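You operate a simulated robot arm through the tools that you are given. There is no shell and no other tool. Be economical: measure what you need, move in short steps, check, and stop when the job is done.

You are at the controls of a simulated robot arm. One attempt, no reset.

TASK
The pump tripped on a dry bearing with its valve shut: get it running cool again.
Fine: open the red valve lever, reset once the motor is under 60 C, start, half a turn on the black grease cap; gauge in the green, motor at 55 C or less; hands off the casing over 70 C.

Only the result counts: the job must be done as asked and must still hold three seconds after the hand-in. Knocking over, shifting, dropping, spilling or breaking anything else fails it. A push-on lid holds only when it is set on centred and level and pressed home; a screw cap is set on level and turned clockwise until tight.

THE ROBOT
A 6-joint arm with a two-finger parallel gripper on a trunk, on a base that drives. Base frame: it is fixed to the floor where the robot stands at the start and does not move with it; the origin is under the middle of the robot, x ahead of it, y to its left, z up. Readings come in mm, degrees, newtons and seconds.
With the tool pointing down near the work surface it reaches from about 100 to 700 mm from the robot's upright axis, wherever it stands. Its first joint turns from -166.0 to 166.0 degrees. Places, roughly: black grease cap [300, 0, 400]; black relief knob [600, 200, 700]; blue bleed lever [600, -100, 700]; blue reset button [600, -1200, 1100]; brass grease cap [700, 400, 200]; green start button [600, -1000, 1100]; pump gauge [400, -200, 800]; red valve lever [700, -100, 700]; silver grease cap [300, 100, 400]; starter box [600, -1000, 1200]; vacuum pump [700, -100, 400]. Payload 3.91 kg.
Tool frame: the origin (TCP) lies between the finger pads and is the grasp point; the fingertips stand 30 mm ahead of it; z points along the fingers, y is the line along which they close. Largest opening 110 mm; finger width 20, thickness 10; the body of the gripper, 48 by 112 mm, starts 55 mm behind the TCP.
Orientation is that of the tool frame in the base frame, as a unit quaternion [w, x, y, z]. With the fingers straight down and closing along the base's y, the tool's x points along the base's -x, its y along +y and its z along -z.

THE INTERFACE
- The arm moves only by the tool apply_moves. Its argument "moves" is a list of rows, each an object (a shift or turn left out is 0, a gripper value left out holds the last) with "angular": the turn, a rotation vector about the tool's x, y, z in degrees, a list of three; "travel": the shift along the tool's x, y, z in mm, a list of three; "fingers": the opening, from 0 (shut) to 1 (fully open). In form: [{"angular": [ax, ay, az], "travel": [x, y, z], "fingers": fingers}, ...]. A call has 1 to 20 rows; each row shifts and turns the commanded pose from where the row before left it, along the tool's axes as they then stand. Rows are played at 5 a second. More than 50 mm and 8.6 degrees between two rows, or a gripper value outside its range, and nothing of the call is played. Where a pose cannot be reached the arm comes as near as it can. A force on the tool above 70 N (or 10 N above the force at the start of the call, whichever is more), or a blocked arm, ends the call early, and 0.2 s more pass. The fingers move at their own pace (about 45 mm/s each) and stop on an object; they squeeze with about 21 N. The grip force told is the motor's: it shows also when the fingers shut on nothing. Time passes only in rows, and 0.2 s behind the last, so rows that do not move let the fingers close. It gives the time, the measured TCP pose, the force on the tool (base axes), the opening and the grip force at its end, in the units of the frame above (readings bear some noise), with the torque about the TCP (base axes, N m) and any sound that the robot's microphone picked up.
- Cameras (640 x 400 px; columns grow to the right, rows downward): "scene" is now at [-6.7, 89.9, 1453.2]; the picture's right is [-0.57, -0.82, 0.00], its down [-0.60, 0.42, -0.68] and it looks along [0.55, -0.39, -0.74] (base axes); focal length 214 px, centre (320, 200). "wrist" rides on the gripper at [77, 7, -114] in the tool frame; the picture's right is [-0.09, 1.00, 0.00], its down [-0.80, -0.07, -0.59] and it looks along [-0.59, -0.05, 0.80] (tool axes); focal length 270 px, centre (320, 200). There is no depth. A picture from a camera that has moved, and an enlarged one, comes with that camera's place and axes in the base frame and with its lens. The place of the scene camera against the robot may be out by one fixed shift of up to 12 mm in any direction.
- grab_frame(camera): a new picture of that camera. It takes no simulated time.
- raise_lower(by): slides the trunk up (or, below 0, down) by that many mm; the arm and the scene camera ride with it, the base frame stays. It gives what a move gives, with no picture.
- steer(legs): drives the robot by 1 to 6 legs, each [ahead, turn to the left] in mm and degrees, along the robot's own axes; the way and the turn of a leg run together, so that a leg with both is an arc; at most 1500 mm and 180 degrees a leg. The arm and the cameras ride along, it lands a little off, and it stops where it bumps. It gives what a move gives.
- head_to(pan, tilt): turns the head with the scene camera to pan (to the left, within 155 degrees either way) and tilt (down, from -29 to 69), counted from straight ahead of the robot. It gives what a move gives.
- inspect(camera, box): a new picture of the part [left, top, right, bottom] of that camera's present view, enlarged. It takes no simulated time.
- finish_job(): hands the job in; it is judged then, once.

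Go step by step. Nothing tells you exact positions but the pictures and the camera data: compare them with the known pose of the tool, close in by small moves and look again before you grip or let go. The budget is 120 turns and 90 pictures, counting those below and the enlarged ones. Unless the task says otherwise, let go and move clear before handing in, and close with one line.

The tools are called after "Request:" as a command line: name --argument value ..., lists and objects as JSON in quotes. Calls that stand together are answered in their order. apply_moves: Moves the arm, as the interface text tells. Its arguments: {"type":"object","properties":{"moves":{"type":"array"}},"required":["moves"]} The other tools are called the same way: raise_lower (by) slides the trunk up or down; steer (legs) drives the base; head_to (pan, tilt) turns the head that bears the scene camera; grab_frame (camera) takes a picture; inspect (camera, box) takes an enlarged picture of a part of a camera's view; finish_job () hands the job in.

At the start:

```text
clock: 0.0
tool_pos: [424.7, -86.7, 1285.0]
tcp_rot: [0.001, -0.001, 1.0, 0.0]
ft_force: [-0.3, -0.2, -0.3]
ft_torque: [0.01, 0.02, 0.02]
opening: 110.1
gripper_force: 0.0
trunk travel left (down, up): [-425.0, 185.0]
robot x, y, heading: [1.2, -17.9, 0.4]
head pan, tilt: [-35.1, 47.5]
```

scene: 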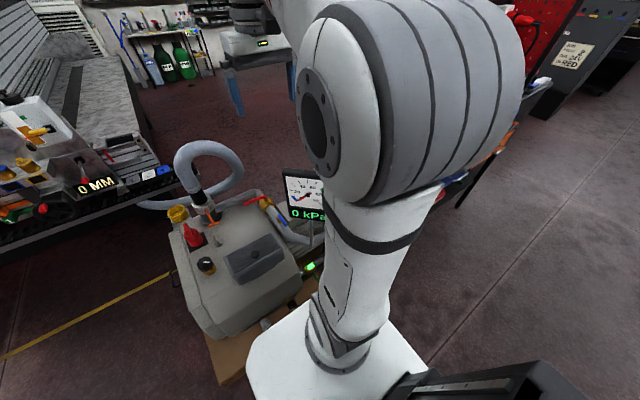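
wrist: 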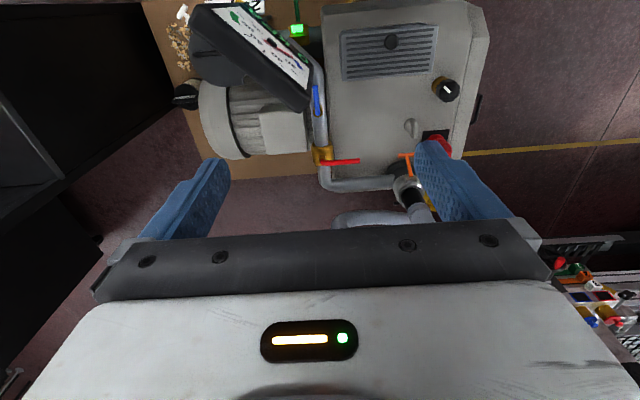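

I see the pump in front of me, with the red lever and gauge near the tool. I'll enlarge both views to identify the parts.

Request:
inspect --camera "wrist" --box '[160, 0, 500, 212]'

Request:
inspect --camera "scene" --box '[140, 130, 340, 350]'

```text
1.88 times, centred on (330, 106) of wrist
camera zoom: at [346.8, -79.4, 1398.1], right [0.09, 1.0, 0.0], down [0.8, -0.07, 0.59], along [0.59, -0.05, -0.8], focal length 509 px, centre (301, 377)
```

zoom: 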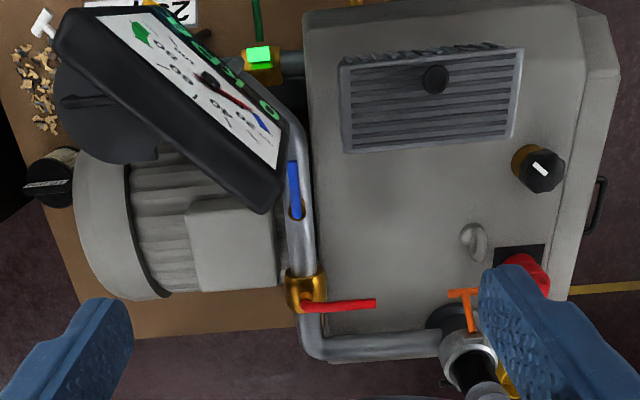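

```text
1.82 times, centred on (240, 240) of scene
camera zoom: at [-6.7, 89.9, 1453.2], right [-0.57, -0.82, 0.0], down [-0.6, 0.42, -0.68], along [0.55, -0.39, -0.74], focal length 390 px, centre (466, 127)
```

zoom: 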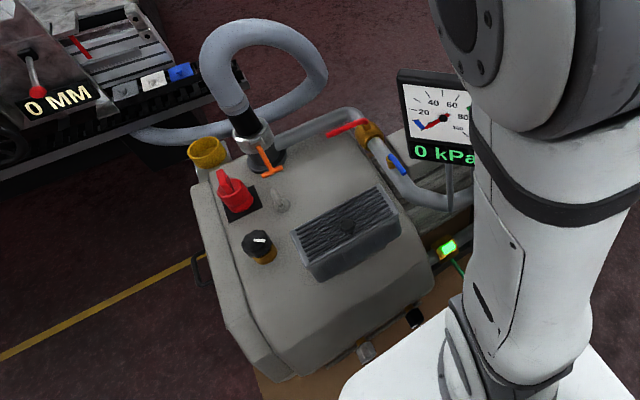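

The red lever sits across the pipe (shut). Next I look toward the starter box and at the gauge and caps.

Request:
head_to --pan -75 --tilt 15

Request:
grab_frame --camera "scene"

Request:
head_to --pan 0 --tilt 62

Request:
grab_frame --camera "scene"

```text
clock: 1.1
tool_pos: [424.4, -86.8, 1285.1]
tcp_rot: [0.0, 0.0, 1.0, 0.0]
ft_force: [0.1, -0.3, 0.2]
ft_torque: [0.02, 0.0, -0.01]
opening: 110.2
gripper_force: 0.0
trunk travel left (down, up): [-425.0, 185.0]
robot x, y, heading: [-0.6, -17.6, 0.2]
head pan, tilt: [-75.0, 15.0]
```

```text
85 pictures are left
camera scene: at [-47.3, 45.2, 1503.4], right [-0.97, -0.26, 0.0], down [-0.07, 0.25, -0.97], along [0.25, -0.93, -0.26], focal length 214 px, centre (320, 200)
```

scene: 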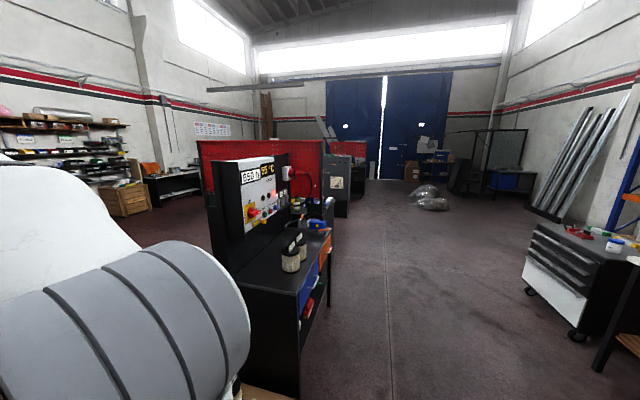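

```text
clock: 2.5
tool_pos: [424.4, -86.5, 1284.0]
tcp_rot: [0.0, -0.001, 1.0, 0.0]
ft_force: [-0.3, 0.4, -0.2]
ft_torque: [0.02, -0.02, 0.0]
opening: 110.2
gripper_force: 0.0
trunk travel left (down, up): [-425.0, 185.0]
robot x, y, heading: [-0.0, -20.5, 0.0]
head pan, tilt: [0.0, 62.0]
```

```text
84 pictures are left
camera scene: at [-7.2, 135.4, 1434.9], right [0.0, -1.0, 0.0], down [-0.88, 0.0, -0.47], along [0.47, 0.0, -0.88], focal length 214 px, centre (320, 200)
```

scene: 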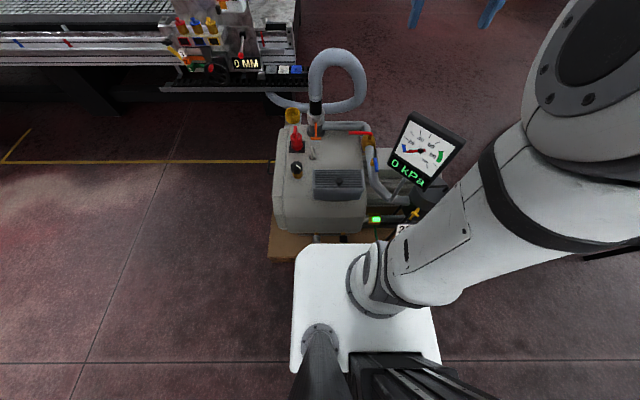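

The starter panel is to the right, on a black cabinet with a display. Let me zoom on it, and the pump.

Request:
inspect --camera "scene" --box '[260, 90, 460, 250]'

Request:
head_to --pan -75 --tilt 15

Request:
inspect --camera "scene" --box '[190, 140, 350, 290]'

```text
2.50 times, centred on (360, 170) of scene
camera zoom: at [-7.2, 135.4, 1434.9], right [0.0, -1.0, 0.0], down [-0.88, 0.0, -0.47], along [0.47, 0.0, -0.88], focal length 536 px, centre (220, 275)
```

zoom: 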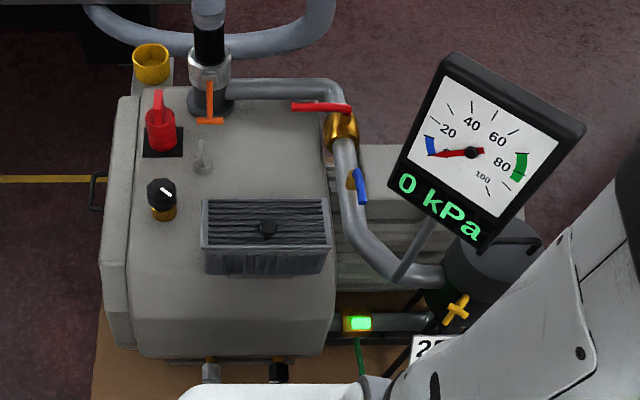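

```text
clock: 4.0
tool_pos: [423.5, -87.3, 1284.8]
tcp_rot: [0.0, -0.001, 1.0, 0.0]
ft_force: [0.2, 0.0, -0.5]
ft_torque: [0.0, -0.01, 0.02]
opening: 110.0
gripper_force: 0.0
trunk travel left (down, up): [-425.0, 185.0]
robot x, y, heading: [-1.2, -18.0, -0.1]
head pan, tilt: [-75.0, 15.0]
```

```text
2.67 times, centred on (270, 215) of scene
camera zoom: at [-47.3, 45.2, 1503.5], right [-0.97, -0.26, 0.0], down [-0.07, 0.25, -0.97], along [0.25, -0.93, -0.26], focal length 572 px, centre (453, 160)
```

zoom: 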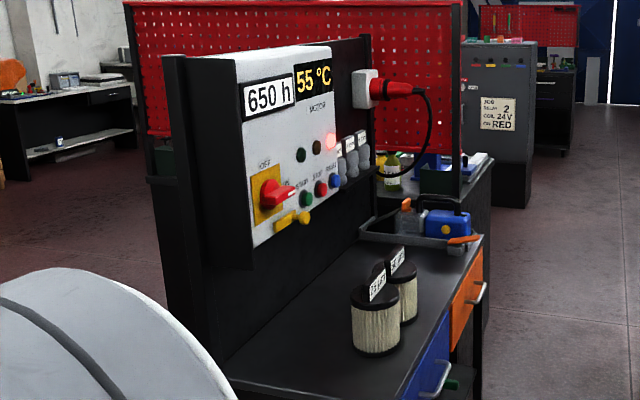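

The display says 55 °C motor and 650 h; the panel faces the robot (-x). I triangulate the red lever from pivot about (705,-103,732) to tip (713,0,732); I'll move the closed fingers over a point just beyond its tip, still high.

Request:
apply_moves --moves '[{"travel": [-24.3, 5.15, 33.5], "fingers": 0}, {"travel": [-24.3, 5.15, 33.5]}, {"travel": [-24.3, 5.15, 33.5]}, {"travel": [-24.3, 5.15, 33.5]}, {"travel": [-24.3, 5.15, 33.5]}, {"travel": [-24.3, 5.15, 33.5]}, {"travel": [-24.3, 5.15, 33.5]}, {"travel": [-24.3, 5.15, 33.5]}, {"travel": [-24.3, 5.15, 33.5]}, {"travel": [-24.3, 5.15, 33.5]}, {"travel": [-24.3, 5.15, 33.5]}, {"travel": [-24.3, 5.15, 33.5]}, {"travel": [-24.3, 5.15, 33.5]}, {}]'

Request:
grab_frame --camera "wrist"

Request:
head_to --pan -15 --tilt 50

Request:
grab_frame --camera "scene"

```text
clock: 7.0
tool_pos: [739.4, -16.7, 852.1]
tcp_rot: [0.0, -0.001, 1.0, 0.0]
ft_force: [-0.3, 0.5, 0.3]
ft_torque: [0.01, 0.03, -0.03]
opening: 0.0
gripper_force: 21.8
trunk travel left (down, up): [-425.0, 185.0]
robot x, y, heading: [-2.1, -19.0, 0.1]
head pan, tilt: [-75.0, 15.0]
```

```text
81 pictures are left
camera wrist: at [662.6, -10.7, 965.0], right [0.09, 1.0, 0.0], down [0.8, -0.07, 0.59], along [0.59, -0.05, -0.8], focal length 270 px, centre (320, 200)
```

wrist: 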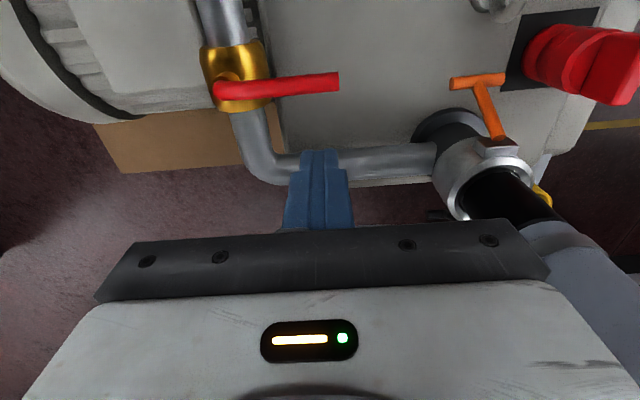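

```text
clock: 8.3
tool_pos: [740.5, -18.4, 852.1]
tcp_rot: [0.0, -0.001, 1.0, 0.0]
ft_force: [-0.2, -0.1, 0.0]
ft_torque: [0.0, 0.0, 0.03]
opening: 0.0
gripper_force: 21.2
trunk travel left (down, up): [-425.0, 185.0]
robot x, y, heading: [3.4, -18.8, -0.1]
head pan, tilt: [-15.0, 50.0]
```

```text
80 pictures are left
camera scene: at [3.1, 115.5, 1449.8], right [-0.26, -0.97, 0.0], down [-0.74, 0.2, -0.64], along [0.62, -0.17, -0.77], focal length 214 px, centre (320, 200)
```

scene: 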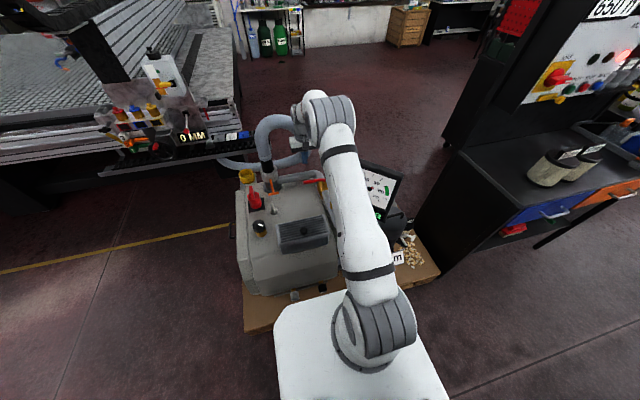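

The arm reaches it well; the lever tip is confirmed at (717,1,732). I lower the closed fingers just beyond the lever and begin pushing it toward the robot (counter-clockwise).

Request:
apply_moves --moves '[{"travel": [0, 0, 36]}, {"travel": [0, 0, 36]}, {"travel": [0, 0, 37]}, {}, {"travel": [9, 0, 0]}, {"travel": [9, 0, 0]}, {"travel": [7, 0, 0]}, {"travel": [7, -1, 0]}, {"travel": [7, -1, 0]}]'

Request:
grab_frame --camera "wrist"

```text
clock: 9.8
tool_pos: [736.5, -18.7, 746.7]
tcp_rot: [0.019, -0.001, 1.0, 0.0]
ft_force: [27.3, 0.3, -4.7]
ft_torque: [-0.24, -0.79, 0.05]
opening: 0.1
gripper_force: 21.4
trunk travel left (down, up): [-425.0, 185.0]
robot x, y, heading: [4.0, -19.5, -0.1]
head pan, tilt: [-15.0, 50.0]
stopped in row 7: the force on the tool passed its limit (the readings are from after the stop); the commanded pose is now the measured one
```

```text
79 pictures are left
camera wrist: at [654.1, -12.2, 856.8], right [0.09, 1.0, 0.0], down [0.78, -0.07, 0.63], along [0.62, -0.05, -0.78], focal length 270 px, centre (320, 200)
```

wrist: 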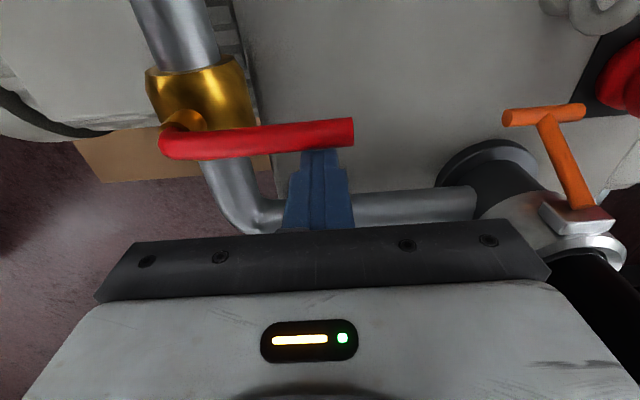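

The lever refuses the counter-clockwise way, so it has a stop there. I lift over to the near side of the lever and push it the other way, toward +x.

Request:
apply_moves --moves '[{"travel": [-8, 0, 0]}, {"travel": [0, 0, -40], "angular": [0, 2.2, 0]}, {"travel": [35, 0, 0]}, {"travel": [35, 0, 0]}, {"travel": [0, 5, 20]}, {"travel": [0, 0, 15]}, {}]'

Request:
grab_frame --camera "wrist"

```text
clock: 11.4
tool_pos: [667.4, -14.2, 752.8]
tcp_rot: [-0.004, -0.001, 1.0, 0.001]
ft_force: [0.5, -0.2, 0.3]
ft_torque: [-0.01, -0.01, 0.01]
opening: 0.0
gripper_force: 21.0
trunk travel left (down, up): [-425.0, 185.0]
robot x, y, heading: [-2.1, -20.7, -0.1]
head pan, tilt: [-15.0, 50.0]
```

```text
78 pictures are left
camera wrist: at [591.3, -7.0, 866.2], right [0.09, 1.0, 0.0], down [0.81, -0.07, 0.59], along [0.59, -0.05, -0.81], focal length 270 px, centre (320, 200)
```

wrist: 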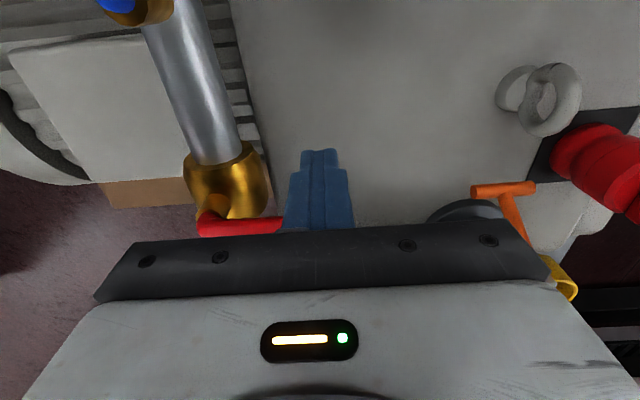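

Fingers are on the near side of the lever. I push it toward +x in an arc about the pivot.

Request:
apply_moves --moves '[{"travel": [-20, 0, 0]}, {"travel": [-12, 0, 0]}, {"travel": [-6, -1, 0]}, {"travel": [-6, -1.3, 0]}, {"travel": [-10, -3.5, 0]}, {"travel": [-10, -3.5, 0]}, {}]'

Request:
grab_frame --camera "wrist"

```text
clock: 13.0
tool_pos: [731.6, -22.7, 750.6]
tcp_rot: [-0.003, -0.001, 1.0, 0.0]
ft_force: [-0.1, -0.4, 0.4]
ft_torque: [0.0, 0.01, -0.01]
opening: 0.3
gripper_force: 20.4
trunk travel left (down, up): [-425.0, 185.0]
robot x, y, heading: [-0.6, -16.9, -0.2]
head pan, tilt: [-15.0, 50.0]
```

```text
77 pictures are left
camera wrist: at [655.0, -16.6, 864.8], right [0.09, 1.0, 0.0], down [0.81, -0.07, 0.59], along [0.59, -0.05, -0.81], focal length 270 px, centre (320, 200)
```

wrist: 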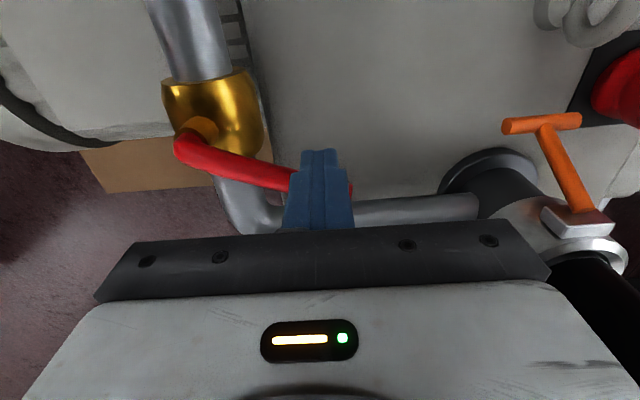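

It turns freely; I carry on to the full quarter turn.

Request:
apply_moves --moves '[{"travel": [-8.3, -6.5, 0]}, {"travel": [-8.3, -6.5, 0]}, {"travel": [-7, -7.5, 0]}, {"travel": [-6.3, -7.5, 0]}, {"travel": [-4.5, -8.5, 0]}, {"travel": [-4, -8.5, 0]}, {"travel": [-3, -9, 0]}, {"travel": [-2, -9, 0]}, {"travel": [0, -5, 0]}, {}]'

Request:
grab_frame --camera "wrist"

```text
clock: 15.2
tool_pos: [776.5, -87.5, 751.7]
tcp_rot: [-0.004, -0.002, 1.0, -0.001]
ft_force: [3.8, 20.4, -0.7]
ft_torque: [0.6, -0.11, 0.01]
opening: 0.0
gripper_force: 20.5
trunk travel left (down, up): [-425.0, 185.0]
robot x, y, heading: [1.4, -20.7, -0.1]
head pan, tilt: [-15.0, 50.0]
```

```text
76 pictures are left
camera wrist: at [699.1, -81.2, 865.2], right [0.08, 1.0, 0.0], down [0.81, -0.07, 0.59], along [0.59, -0.05, -0.81], focal length 270 px, centre (320, 200)
```

wrist: 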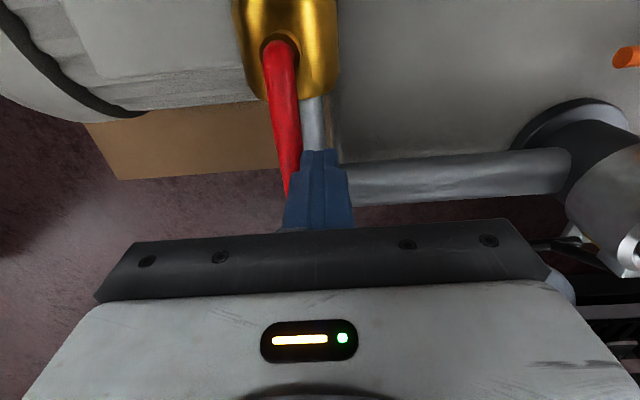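

The lever hits its far stop, now along the pipe: valve open. I back off and lift the arm back to its start pose, then look toward the starter box.

Request:
apply_moves --moves '[{"travel": [0, 8, 0]}, {"travel": [0, 4, -45]}, {"travel": [0, 0, -48]}, {"travel": [10, 0, -48]}, {"travel": [24, 0, -42]}, {"travel": [35, 0, -35]}, {"travel": [35, 0, -35]}, {"travel": [35, 0, -35]}, {"travel": [35, 0, -35]}, {"travel": [35, 0, -35]}, {"travel": [35, 0, -35]}, {"travel": [35, 0, -35]}, {"travel": [35, 0, -35]}, {"travel": [35, 0, -35]}, {"travel": [35, 0, -35]}]'

Request:
head_to --pan -60 --tilt 40

Request:
grab_frame --camera "scene"

Request:
grab_frame --camera "wrist"

```text
clock: 18.4
tool_pos: [391.7, -80.7, 1283.5]
tcp_rot: [-0.004, 0.0, 1.0, 0.0]
ft_force: [0.3, 0.1, -0.1]
ft_torque: [-0.01, 0.03, 0.01]
opening: 0.3
gripper_force: 21.4
trunk travel left (down, up): [-425.0, 185.0]
robot x, y, heading: [0.1, -18.7, -0.3]
head pan, tilt: [-15.0, 50.0]
```

```text
clock: 19.5
tool_pos: [392.9, -80.6, 1285.2]
tcp_rot: [-0.003, -0.001, 1.0, 0.001]
ft_force: [0.0, 0.5, -0.2]
ft_torque: [0.0, -0.03, -0.02]
opening: 0.0
gripper_force: 21.4
trunk travel left (down, up): [-425.0, 185.0]
robot x, y, heading: [1.9, -19.1, -0.1]
head pan, tilt: [-60.0, 40.0]
```

```text
75 pictures are left
camera scene: at [-28.6, 61.9, 1463.9], right [-0.87, -0.5, 0.0], down [-0.32, 0.56, -0.77], along [0.38, -0.66, -0.64], focal length 214 px, centre (320, 200)
```

scene: 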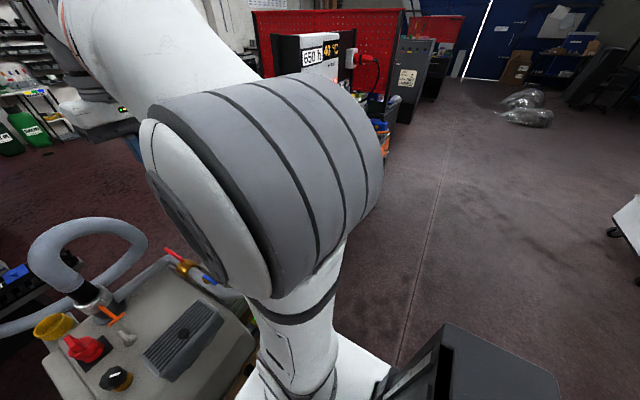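

```text
74 pictures are left
camera wrist: at [316.3, -73.5, 1398.4], right [0.09, 1.0, 0.0], down [0.81, -0.07, 0.59], along [0.59, -0.05, -0.81], focal length 270 px, centre (320, 200)
```

wrist: 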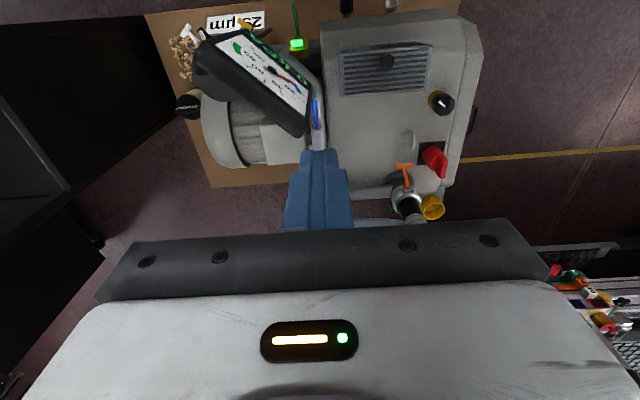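

Motor now reads in the 40s, so it is under 60 °C. The bench in front of the panel seems to reach x≈200, so I'll back off before driving along it; I check behind first.

Request:
head_to --pan -140 --tilt 35

Request:
grab_frame --camera "scene"

Request:
head_to --pan -95 --tilt 35

Request:
grab_frame --camera "scene"

```text
clock: 21.0
tool_pos: [393.0, -80.0, 1283.5]
tcp_rot: [-0.004, -0.001, 1.0, 0.0]
ft_force: [-0.6, 0.0, -0.9]
ft_torque: [-0.05, -0.02, -0.02]
opening: 0.1
gripper_force: 21.2
trunk travel left (down, up): [-425.0, 185.0]
robot x, y, heading: [1.7, -18.2, 0.1]
head pan, tilt: [-140.0, 35.0]
```

```text
73 pictures are left
camera scene: at [-138.6, 78.8, 1471.5], right [-0.64, 0.77, 0.0], down [0.44, 0.37, -0.82], along [-0.63, -0.53, -0.57], focal length 214 px, centre (320, 200)
```

scene: 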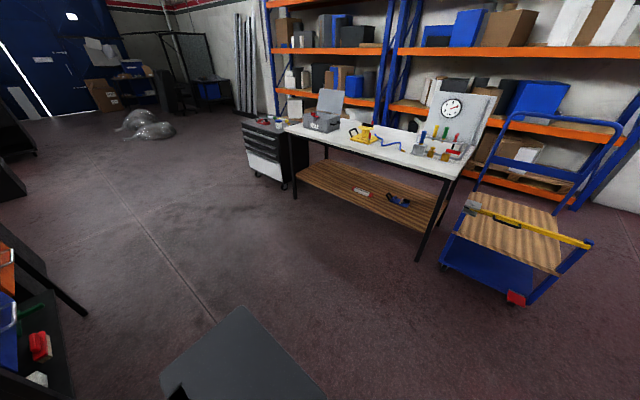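

```text
clock: 22.1
tool_pos: [392.1, -80.7, 1284.5]
tcp_rot: [-0.004, 0.0, 1.0, 0.0]
ft_force: [-0.5, -0.8, -0.1]
ft_torque: [-0.02, 0.02, -0.02]
opening: 0.3
gripper_force: 20.9
trunk travel left (down, up): [-425.0, 185.0]
robot x, y, heading: [-2.0, -19.6, 0.3]
head pan, tilt: [-95.0, 35.0]
```

```text
72 pictures are left
camera scene: at [-78.9, 47.7, 1471.5], right [-1.0, 0.09, 0.0], down [0.05, 0.57, -0.82], along [-0.07, -0.82, -0.57], focal length 214 px, centre (320, 200)
```

scene: 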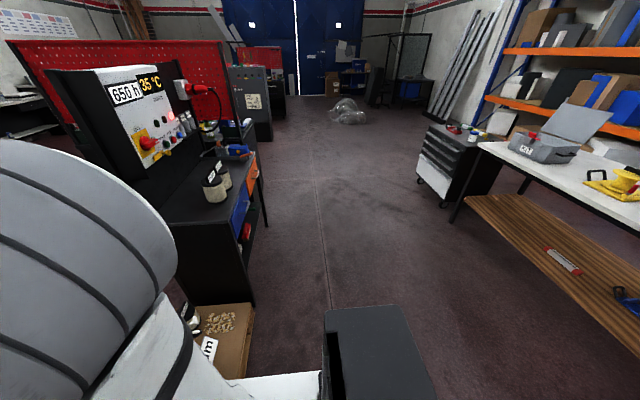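

Motor reads 35 °C and it's clear behind. The bench front is at x≈300, so I back 80 mm and drive along it to y≈-1080, facing the panel.

Request:
steer --legs '[[-80, 0], [0, -90], [1060, 0], [0, 90]]'

Request:
head_to --pan -8 --tilt 30

Request:
grab_frame --camera "scene"

Request:
grab_frame --camera "wrist"

```text
clock: 36.0
tool_pos: [310.9, -1126.8, 1285.9]
tcp_rot: [-0.003, -0.014, 1.0, -0.001]
ft_force: [0.2, -0.4, -0.1]
ft_torque: [0.01, 0.0, 0.03]
opening: 0.1
gripper_force: 21.1
trunk travel left (down, up): [-425.0, 185.0]
robot x, y, heading: [-86.1, -1076.5, 1.4]
head pan, tilt: [-95.0, 35.0]
```

```text
clock: 37.6
tool_pos: [310.6, -1127.1, 1286.5]
tcp_rot: [-0.004, -0.015, 1.0, 0.001]
ft_force: [1.1, 0.4, -0.9]
ft_torque: [0.0, -0.01, 0.01]
opening: 0.3
gripper_force: 20.4
trunk travel left (down, up): [-425.0, 185.0]
robot x, y, heading: [-80.0, -1079.4, 1.2]
head pan, tilt: [-8.0, 30.0]
```

```text
71 pictures are left
camera scene: at [-67.1, -936.6, 1479.3], right [-0.12, -0.99, 0.0], down [-0.5, 0.06, -0.87], along [0.86, -0.1, -0.5], focal length 214 px, centre (320, 200)
```

scene: 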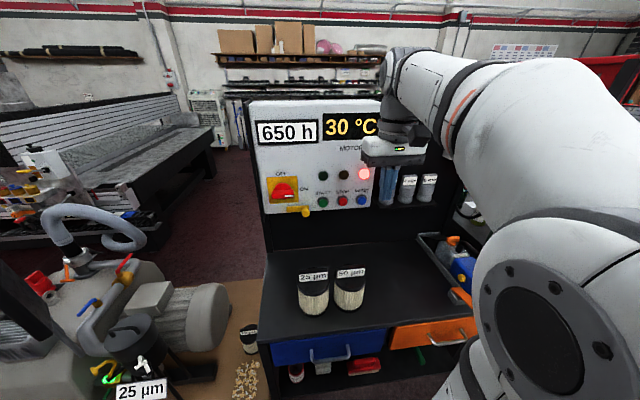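

```text
70 pictures are left
camera wrist: at [234.5, -1123.4, 1398.6], right [0.06, 1.0, 0.0], down [0.81, -0.05, 0.59], along [0.59, -0.04, -0.81], focal length 270 px, centre (320, 200)
```

wrist: 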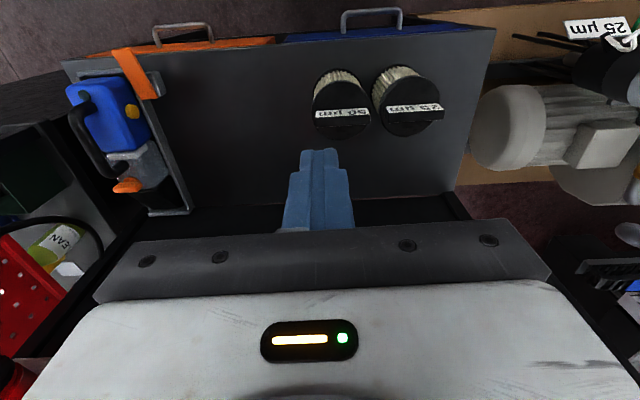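

Request:
inspect --camera "scene" --box '[240, 90, 400, 230]'

```text
2.86 times, centred on (320, 160) of scene
camera zoom: at [-67.1, -936.6, 1479.3], right [-0.12, -0.99, 0.0], down [-0.5, 0.06, -0.87], along [0.86, -0.1, -0.5], focal length 613 px, centre (320, 314)
```

zoom: 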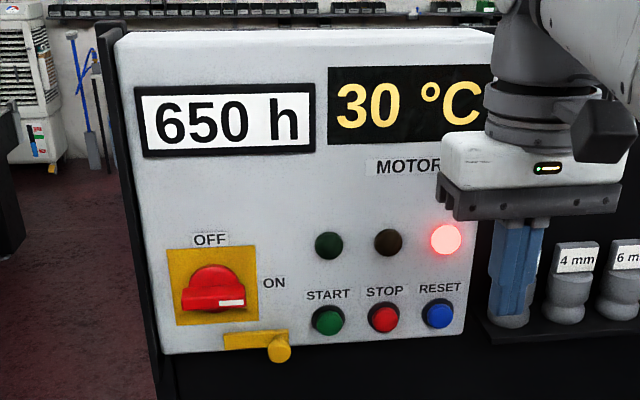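

All parts are visible: switch is ON, trip lamp lit, 30 °C. Reset is about (600,-1165,1083), start (600,-1022,1081). I'll move slightly forward and tip the tool to point horizontally at the panel.

Request:
apply_moves --moves '[{"travel": [-35, 0, 0]}, {"travel": [-35, 0, 0]}, {"travel": [-30, 0, 0]}, {"angular": [0, -8, 0]}, {"angular": [0, -8, 0]}, {"angular": [0, -8, 0]}, {"angular": [0, -8, 0]}, {"angular": [0, -8, 0]}, {"angular": [0, -8, 0]}, {"angular": [0, -8, 0]}, {"angular": [0, -8, 0]}, {"angular": [0, -8, 0]}, {"angular": [0, -8, 0]}, {"angular": [0, -8, 0]}, {"angular": [0, -2, 0]}, {}]'

Request:
grab_frame --camera "wrist"

Request:
grab_frame --camera "scene"

```text
clock: 41.0
tool_pos: [413.0, -1121.6, 1282.4]
tcp_rot: [0.683, -0.016, 0.73, 0.018]
ft_force: [-0.2, -0.8, 0.4]
ft_torque: [-0.02, -0.03, -0.01]
opening: 0.1
gripper_force: 20.8
out of reach, approached as far as the arm can: row 14
trunk travel left (down, up): [-425.0, 185.0]
robot x, y, heading: [-80.6, -1077.3, 1.0]
head pan, tilt: [-8.0, 30.0]
```

```text
68 pictures are left
camera wrist: at [291.5, -1120.0, 1212.3], right [-0.04, 0.99, 0.09], down [-0.53, -0.1, 0.84], along [0.84, -0.01, 0.54], focal length 270 px, centre (320, 200)
```

wrist: 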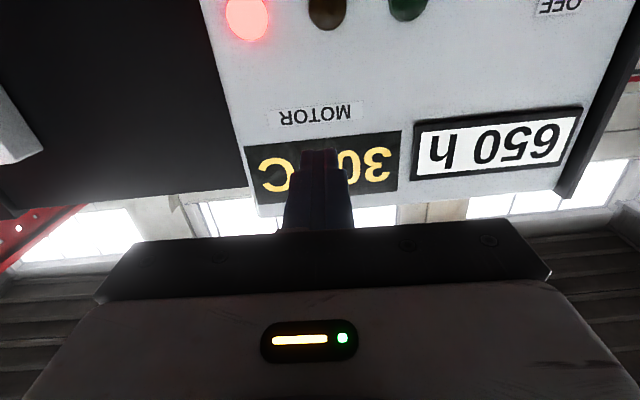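

```text
67 pictures are left
camera scene: at [-67.2, -936.5, 1479.3], right [-0.12, -0.99, 0.0], down [-0.5, 0.06, -0.87], along [0.86, -0.1, -0.5], focal length 214 px, centre (320, 200)
```

scene: 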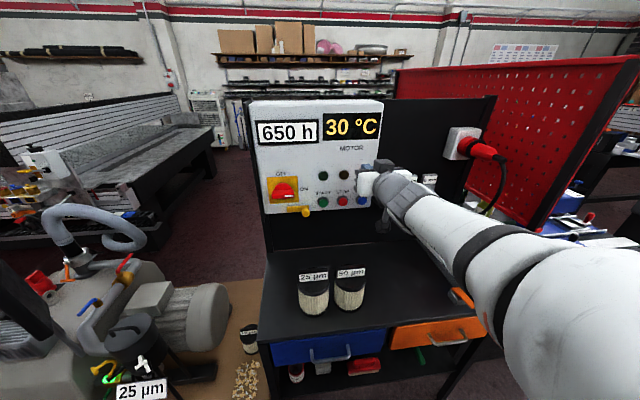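

The panel face is around x≈563 by triangulation. I move the fingertips in front of the blue reset button and look again.

Request:
apply_moves --moves '[{"travel": [34.2, -9.3, 13.3]}, {"travel": [34.2, -9.3, 13.3]}, {"travel": [34.2, -9.3, 13.3]}, {"travel": [34.2, -9.3, 13.3]}, {"travel": [34.2, -9.3, 13.3]}, {"angular": [0, -3.8, 0]}, {}]'

Request:
grab_frame --camera "wrist"

Request:
inspect --camera "scene" --box '[240, 90, 440, 240]'

```text
clock: 42.6
tool_pos: [469.2, -1164.5, 1107.4]
tcp_rot: [0.706, -0.016, 0.707, 0.019]
ft_force: [-0.1, 0.4, -0.6]
ft_torque: [0.0, -0.03, 0.02]
opening: 0.2
gripper_force: 20.9
trunk travel left (down, up): [-425.0, 185.0]
robot x, y, heading: [-84.0, -1079.2, 1.0]
head pan, tilt: [-8.0, 30.0]
```

```text
66 pictures are left
camera wrist: at [354.3, -1162.2, 1029.6], right [-0.05, 0.99, 0.09], down [-0.59, -0.1, 0.8], along [0.81, -0.02, 0.59], focal length 270 px, centre (320, 200)
```

wrist: 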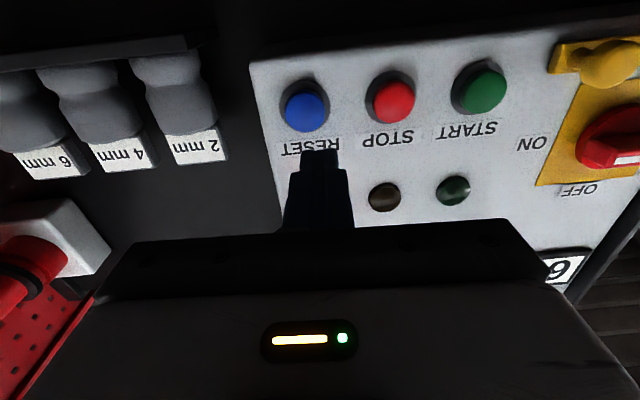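

```text
2.67 times, centred on (340, 165) of scene
camera zoom: at [-67.2, -936.4, 1479.3], right [-0.12, -0.99, 0.0], down [-0.5, 0.06, -0.87], along [0.86, -0.1, -0.5], focal length 572 px, centre (267, 293)
```

zoom: 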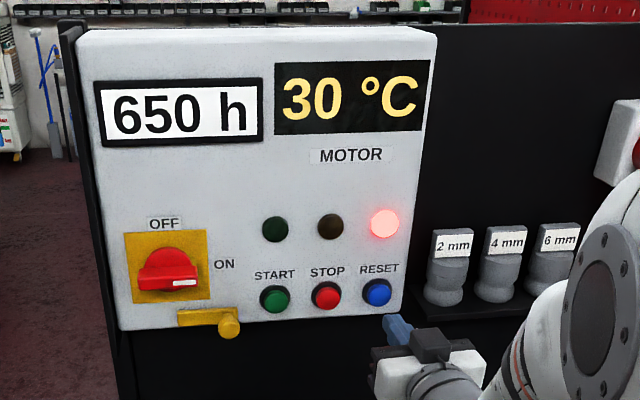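

Combining both views, the reset button is at about (575,-1170,1098). I align and approach with the fingertips, then press slowly.

Request:
apply_moves --moves '[{"travel": [10, -11, 20]}, {"travel": [0, 0, 25]}, {"travel": [0, 0, 8]}, {"travel": [0, 0, 5]}, {}]'

Request:
grab_frame --camera "wrist"

```text
clock: 43.8
tool_pos: [528.2, -1171.1, 1097.4]
tcp_rot: [0.706, -0.015, 0.708, 0.019]
ft_force: [-0.5, 0.7, 0.3]
ft_torque: [-0.04, -0.01, 0.03]
opening: 0.0
gripper_force: 21.2
trunk travel left (down, up): [-425.0, 185.0]
robot x, y, heading: [-84.9, -1080.8, 1.1]
head pan, tilt: [-8.0, 30.0]
```

```text
64 pictures are left
camera wrist: at [413.1, -1170.0, 1019.6], right [-0.05, 0.99, 0.09], down [-0.59, -0.1, 0.8], along [0.81, -0.02, 0.59], focal length 270 px, centre (320, 200)
```

wrist: 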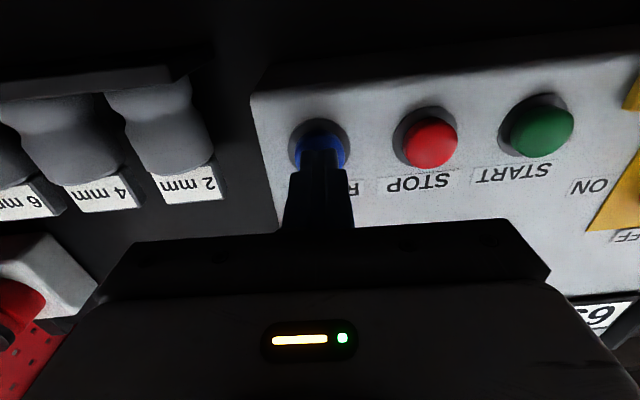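

The finger is centred on the blue button. Pressing in small steps.

Request:
apply_moves --moves '[{"travel": [0, 0, 4]}, {"travel": [0, 0, 4]}, {"travel": [0, 0, 4]}, {"travel": [0, 0, 4]}, {"travel": [0, 0, 4]}, {"travel": [0, 0, 4]}]'

Request:
inspect --camera "scene" --box '[240, 90, 440, 240]'

```text
clock: 45.2
tool_pos: [546.5, -1172.4, 1097.9]
tcp_rot: [0.706, -0.014, 0.708, 0.019]
ft_force: [-50.1, -2.9, -11.8]
ft_torque: [-0.17, 0.24, -0.04]
opening: 0.0
gripper_force: 20.7
trunk travel left (down, up): [-425.0, 185.0]
robot x, y, heading: [-85.3, -1077.9, 1.0]
head pan, tilt: [-8.0, 30.0]
heard: click
```

```text
2.67 times, centred on (340, 165) of scene
camera zoom: at [-74.3, -937.1, 1479.2], right [-0.12, -0.99, 0.0], down [-0.49, 0.06, -0.87], along [0.86, -0.1, -0.5], focal length 572 px, centre (267, 293)
```

zoom: 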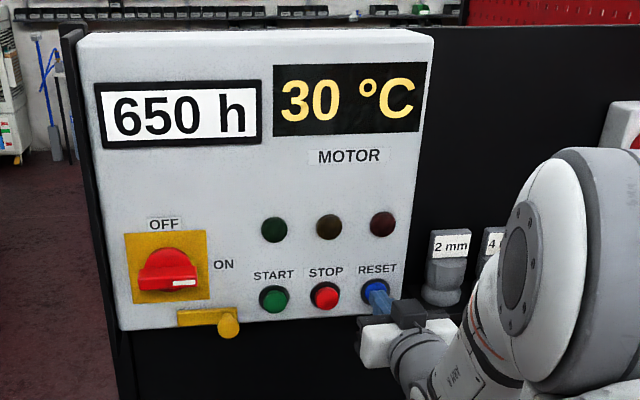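

Click heard and the red trip lamp is out: reset done. Now I back off and shift 140 mm to the green start button.

Request:
apply_moves --moves '[{"travel": [0, 0, -15]}, {"travel": [0, 0, -20]}, {"travel": [0, 35, 0]}, {"travel": [0, 35, 0]}, {"travel": [0, 35, 0]}, {"travel": [0, 34, 0]}, {"travel": [0, 0, 8]}, {}]'

Request:
grab_frame --camera "wrist"

```text
clock: 47.0
tool_pos: [513.9, -1125.8, 1097.9]
tcp_rot: [0.706, -0.019, 0.708, 0.023]
ft_force: [-0.1, 0.0, 0.4]
ft_torque: [-0.04, 0.0, 0.01]
opening: 0.0
gripper_force: 20.8
out of reach, approached as far as the arm can: row 4, 5, 6
trunk travel left (down, up): [-425.0, 185.0]
robot x, y, heading: [-81.5, -1079.2, 1.3]
head pan, tilt: [-8.0, 30.0]
```

```text
62 pictures are left
camera wrist: at [398.9, -1125.3, 1020.1], right [-0.06, 0.99, 0.09], down [-0.59, -0.11, 0.8], along [0.81, -0.01, 0.59], focal length 270 px, centre (320, 200)
```

wrist: 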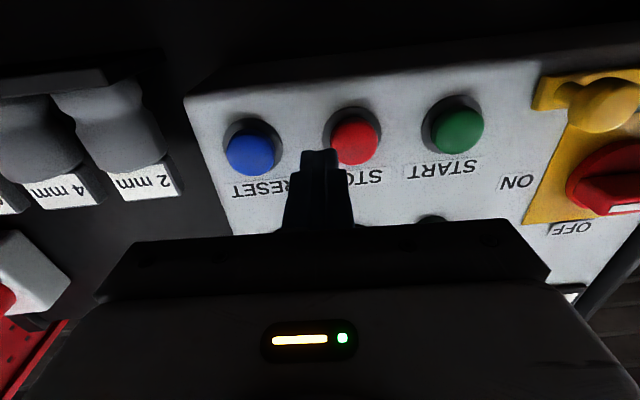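

The arm runs out of joint range sideways, with the finger short of STOP's far side. I retract a bit and turn the base about 8.5° left, which carries the finger over to START.

Request:
apply_moves --moves '[{"travel": [0, 0, -20]}, {}]'

Request:
steer --legs '[[0, 8.5]]'

Request:
grab_frame --camera "wrist"

```text
clock: 47.6
tool_pos: [493.9, -1126.2, 1098.1]
tcp_rot: [0.706, -0.017, 0.708, 0.02]
ft_force: [0.5, 0.0, 0.7]
ft_torque: [0.0, 0.01, 0.02]
opening: 0.0
gripper_force: 20.9
trunk travel left (down, up): [-425.0, 185.0]
robot x, y, heading: [-81.3, -1077.9, 1.1]
head pan, tilt: [-8.0, 30.0]
```

```text
clock: 48.6
tool_pos: [495.7, -1038.7, 1097.0]
tcp_rot: [0.702, -0.07, 0.705, 0.074]
ft_force: [0.6, 0.4, -0.7]
ft_torque: [0.0, -0.01, 0.04]
opening: 0.1
gripper_force: 21.2
trunk travel left (down, up): [-425.0, 185.0]
robot x, y, heading: [-79.8, -1080.1, 9.5]
head pan, tilt: [-8.0, 30.0]
```

```text
61 pictures are left
camera wrist: at [381.8, -1055.3, 1020.0], right [-0.2, 0.97, 0.09], down [-0.56, -0.19, 0.8], along [0.8, 0.11, 0.59], focal length 270 px, centre (320, 200)
```

wrist: 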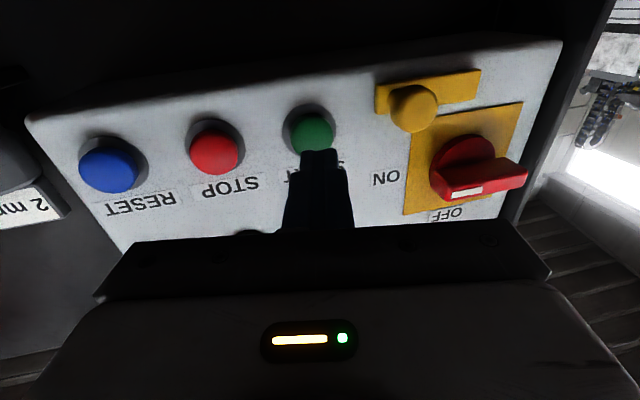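

The finger lines up with START. I correct 6 mm sideways and press slowly.

Request:
apply_moves --moves '[{"travel": [0, -6.4, 20]}, {"travel": [0, 0, 10]}, {"travel": [0, 0, 6]}, {"travel": [0, 0, 4]}, {"travel": [0, 0, 4]}, {"travel": [0, 0, 4]}, {"travel": [0, 0, 4]}, {"travel": [0, 0, 4]}]'

Request:
grab_frame --camera "scene"

```text
clock: 50.4
tool_pos: [544.3, -1036.9, 1098.2]
tcp_rot: [0.701, -0.072, 0.705, 0.077]
ft_force: [-47.0, -16.8, -10.4]
ft_torque: [-0.03, 0.22, -0.45]
opening: 0.0
gripper_force: 21.0
trunk travel left (down, up): [-425.0, 185.0]
robot x, y, heading: [-80.4, -1077.2, 8.9]
head pan, tilt: [-8.0, 30.0]
heard: click
```

```text
60 pictures are left
camera scene: at [-92.6, -941.4, 1479.3], right [0.02, -1.0, 0.0], down [-0.5, -0.01, -0.87], along [0.87, 0.02, -0.5], focal length 214 px, centre (320, 200)
```

scene: 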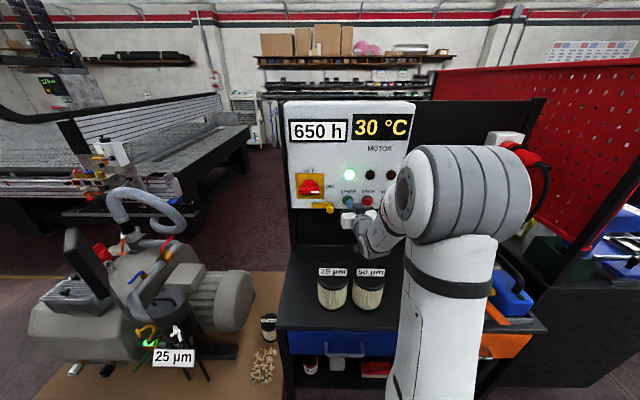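

START clicked and the green run lamp is lit at 30 °C. Now I retract, back off and drive to stand before the pump's grease caps.

Request:
apply_moves --moves '[{"travel": [0, 0, -20]}, {"travel": [0, 0, -45]}, {"travel": [0, 0, -45]}, {"travel": [0, 0, -45]}]'

Request:
steer --legs '[[-220, 0], [0, 81], [1212, 0], [0, -90]]'

Request:
head_to --pan -5 --tilt 45

Request:
grab_frame --camera "scene"

```text
clock: 51.4
tool_pos: [444.0, -1072.5, 1116.5]
tcp_rot: [0.702, -0.072, 0.704, 0.075]
ft_force: [0.2, 0.0, 0.8]
ft_torque: [-0.01, 0.02, 0.01]
opening: 0.0
gripper_force: 21.2
out of reach, approached as far as the arm can: row 3, 4
trunk travel left (down, up): [-425.0, 185.0]
robot x, y, heading: [-78.4, -1084.1, 9.5]
head pan, tilt: [-8.0, 30.0]
```

```text
clock: 66.2
tool_pos: [186.2, 38.5, 1116.1]
tcp_rot: [0.705, -0.03, 0.707, 0.033]
ft_force: [0.3, 0.3, -0.5]
ft_torque: [0.01, -0.01, -0.01]
opening: 0.1
gripper_force: 21.3
trunk travel left (down, up): [-425.0, 185.0]
robot x, y, heading: [-337.0, 95.1, 2.6]
head pan, tilt: [-8.0, 30.0]
```

```text
clock: 66.9
tool_pos: [186.3, 38.9, 1118.1]
tcp_rot: [0.705, -0.029, 0.708, 0.033]
ft_force: [-0.3, 0.3, 0.0]
ft_torque: [0.0, 0.03, 0.0]
opening: 0.0
gripper_force: 20.8
trunk travel left (down, up): [-425.0, 185.0]
robot x, y, heading: [-338.0, 103.2, 2.9]
head pan, tilt: [-5.0, 45.0]
```

```text
59 pictures are left
camera scene: at [-335.3, 248.2, 1456.8], right [-0.04, -1.0, 0.0], down [-0.71, 0.03, -0.71], along [0.71, -0.03, -0.71], focal length 214 px, centre (320, 200)
```

scene: 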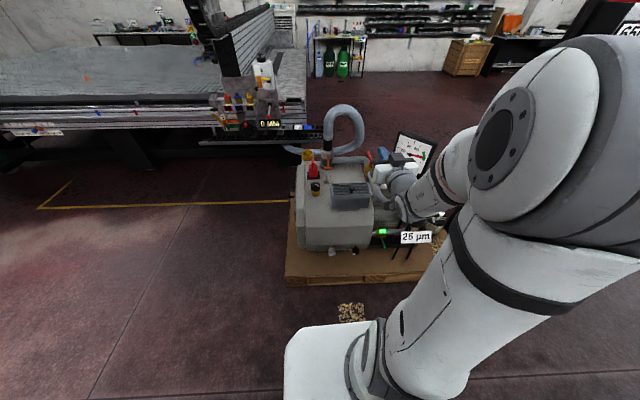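

Request:
inspect --camera "scene" --box '[270, 120, 450, 300]'

Request:
inspect --camera "scene" --box '[310, 225, 420, 295]'

```text
2.22 times, centred on (360, 210) of scene
camera zoom: at [-335.3, 248.2, 1456.8], right [-0.04, -1.0, 0.0], down [-0.71, 0.03, -0.71], along [0.71, -0.03, -0.71], focal length 477 px, centre (231, 178)
```

zoom: 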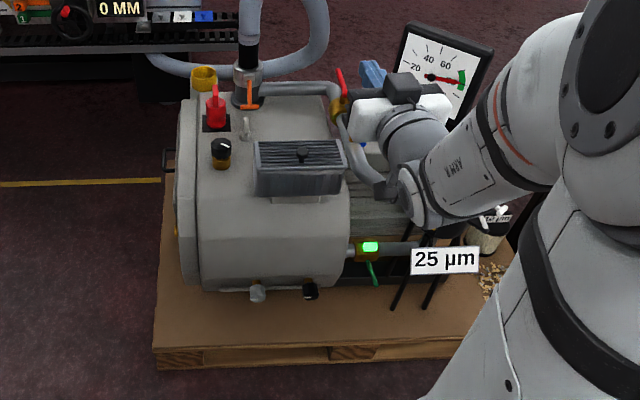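

```text
5.71 times, centred on (365, 260) of scene
camera zoom: at [-335.3, 248.2, 1456.8], right [-0.04, -1.0, 0.0], down [-0.71, 0.03, -0.71], along [0.71, -0.03, -0.71], focal length 1226 px, centre (63, -143)
```

zoom: 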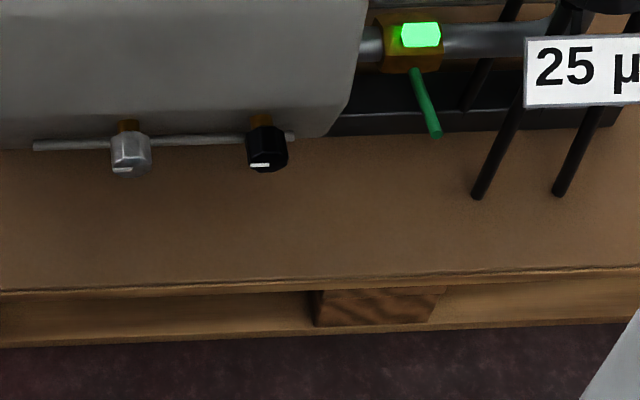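

Gauge is in the green with the pump running, and the black cap (axis along x, white mark on its face) is near (306,21,400), ~40 mm wide. I lower the trunk and look with the wrist camera.

Request:
raise_lower --by -420

Request:
apply_moves --moves '[{"travel": [35, 0, -10], "fingers": 1}, {"travel": [35, 0, 0]}, {"travel": [35, 0, 0]}, {"travel": [35, 0, 0]}, {"travel": [30, 0, 0]}, {}]'

Request:
grab_frame --camera "wrist"

Request:
grab_frame --camera "scene"

```text
refused: -420 is not a number from -400 to 400
```

```text
clock: 68.3
tool_pos: [197.6, 10.0, 1005.1]
tcp_rot: [0.702, -0.023, 0.711, 0.042]
ft_force: [0.5, 0.5, -0.5]
ft_torque: [0.02, -0.01, -0.01]
opening: 109.8
gripper_force: 0.0
out of reach, approached as far as the arm can: row 1, 2, 3, 4, 5
trunk travel left (down, up): [-425.0, 185.0]
robot x, y, heading: [-335.4, 100.5, 2.7]
head pan, tilt: [-5.0, 45.0]
```

```text
56 pictures are left
camera wrist: at [81.7, 7.4, 928.2], right [-0.09, 0.99, 0.12], down [-0.57, -0.15, 0.81], along [0.81, 0.01, 0.58], focal length 270 px, centre (320, 200)
```

wrist: 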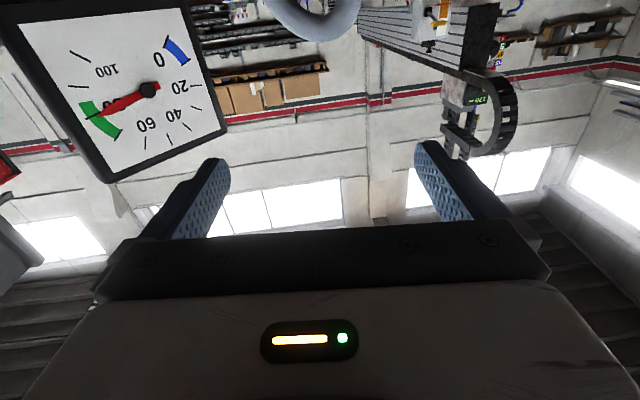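

```text
55 pictures are left
camera scene: at [-335.4, 248.1, 1456.7], right [-0.04, -1.0, 0.0], down [-0.71, 0.03, -0.71], along [0.71, -0.03, -0.71], focal length 214 px, centre (320, 200)
```

scene: 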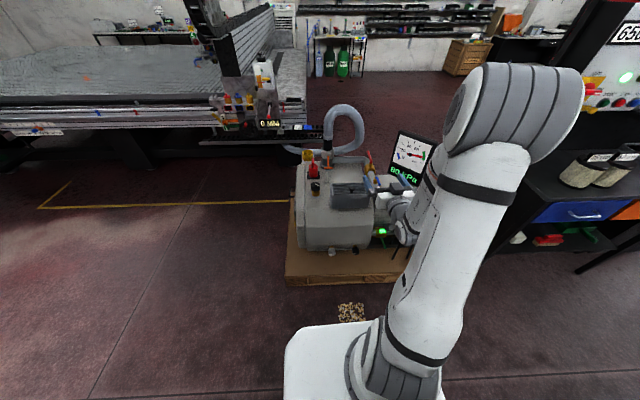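

Gauge sits in the green. I lower the trunk by 400 and look again.

Request:
raise_lower --by -400

Request:
grab_frame --camera "wrist"

Request:
grab_frame --camera "scene"

```text
clock: 72.2
tool_pos: [197.4, 8.0, 605.1]
tcp_rot: [0.702, -0.023, 0.711, 0.043]
ft_force: [-0.2, 0.8, 0.4]
ft_torque: [0.01, -0.03, 0.0]
opening: 110.0
gripper_force: 0.1
trunk travel left (down, up): [-25.0, 585.0]
robot x, y, heading: [-339.5, 99.8, 2.9]
head pan, tilt: [-5.0, 45.0]
```

```text
54 pictures are left
camera wrist: at [81.8, 7.5, 528.3], right [-0.09, 0.99, 0.11], down [-0.57, -0.15, 0.81], along [0.81, 0.01, 0.58], focal length 270 px, centre (320, 200)
```

wrist: 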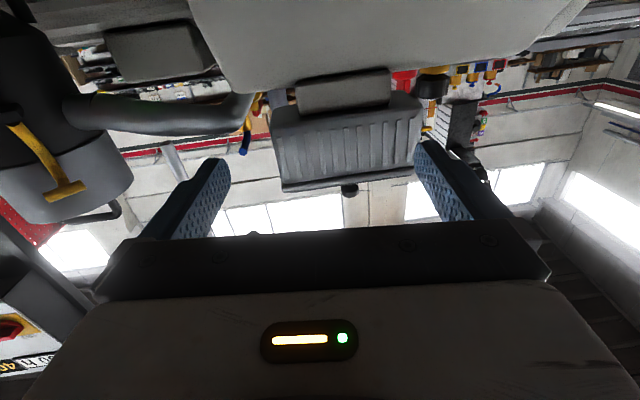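

```text
53 pictures are left
camera scene: at [-335.3, 248.3, 1056.7], right [-0.04, -1.0, 0.0], down [-0.71, 0.03, -0.71], along [0.71, -0.03, -0.71], focal length 214 px, centre (320, 200)
```

scene: 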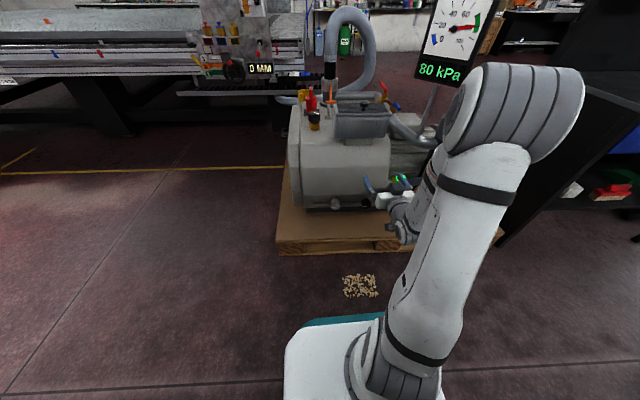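

Request:
inspect --camera "scene" --box '[280, 150, 440, 250]'

```text
4.00 times, centred on (360, 200) of scene
camera zoom: at [-335.3, 248.3, 1056.7], right [-0.04, -1.0, 0.0], down [-0.71, 0.03, -0.71], along [0.71, -0.03, -0.71], focal length 858 px, centre (160, 200)
```

zoom: 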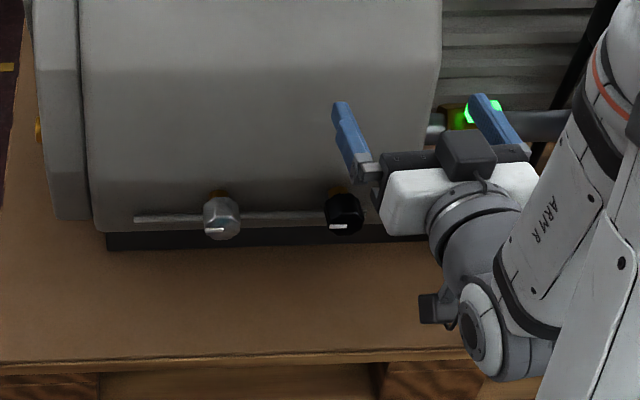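

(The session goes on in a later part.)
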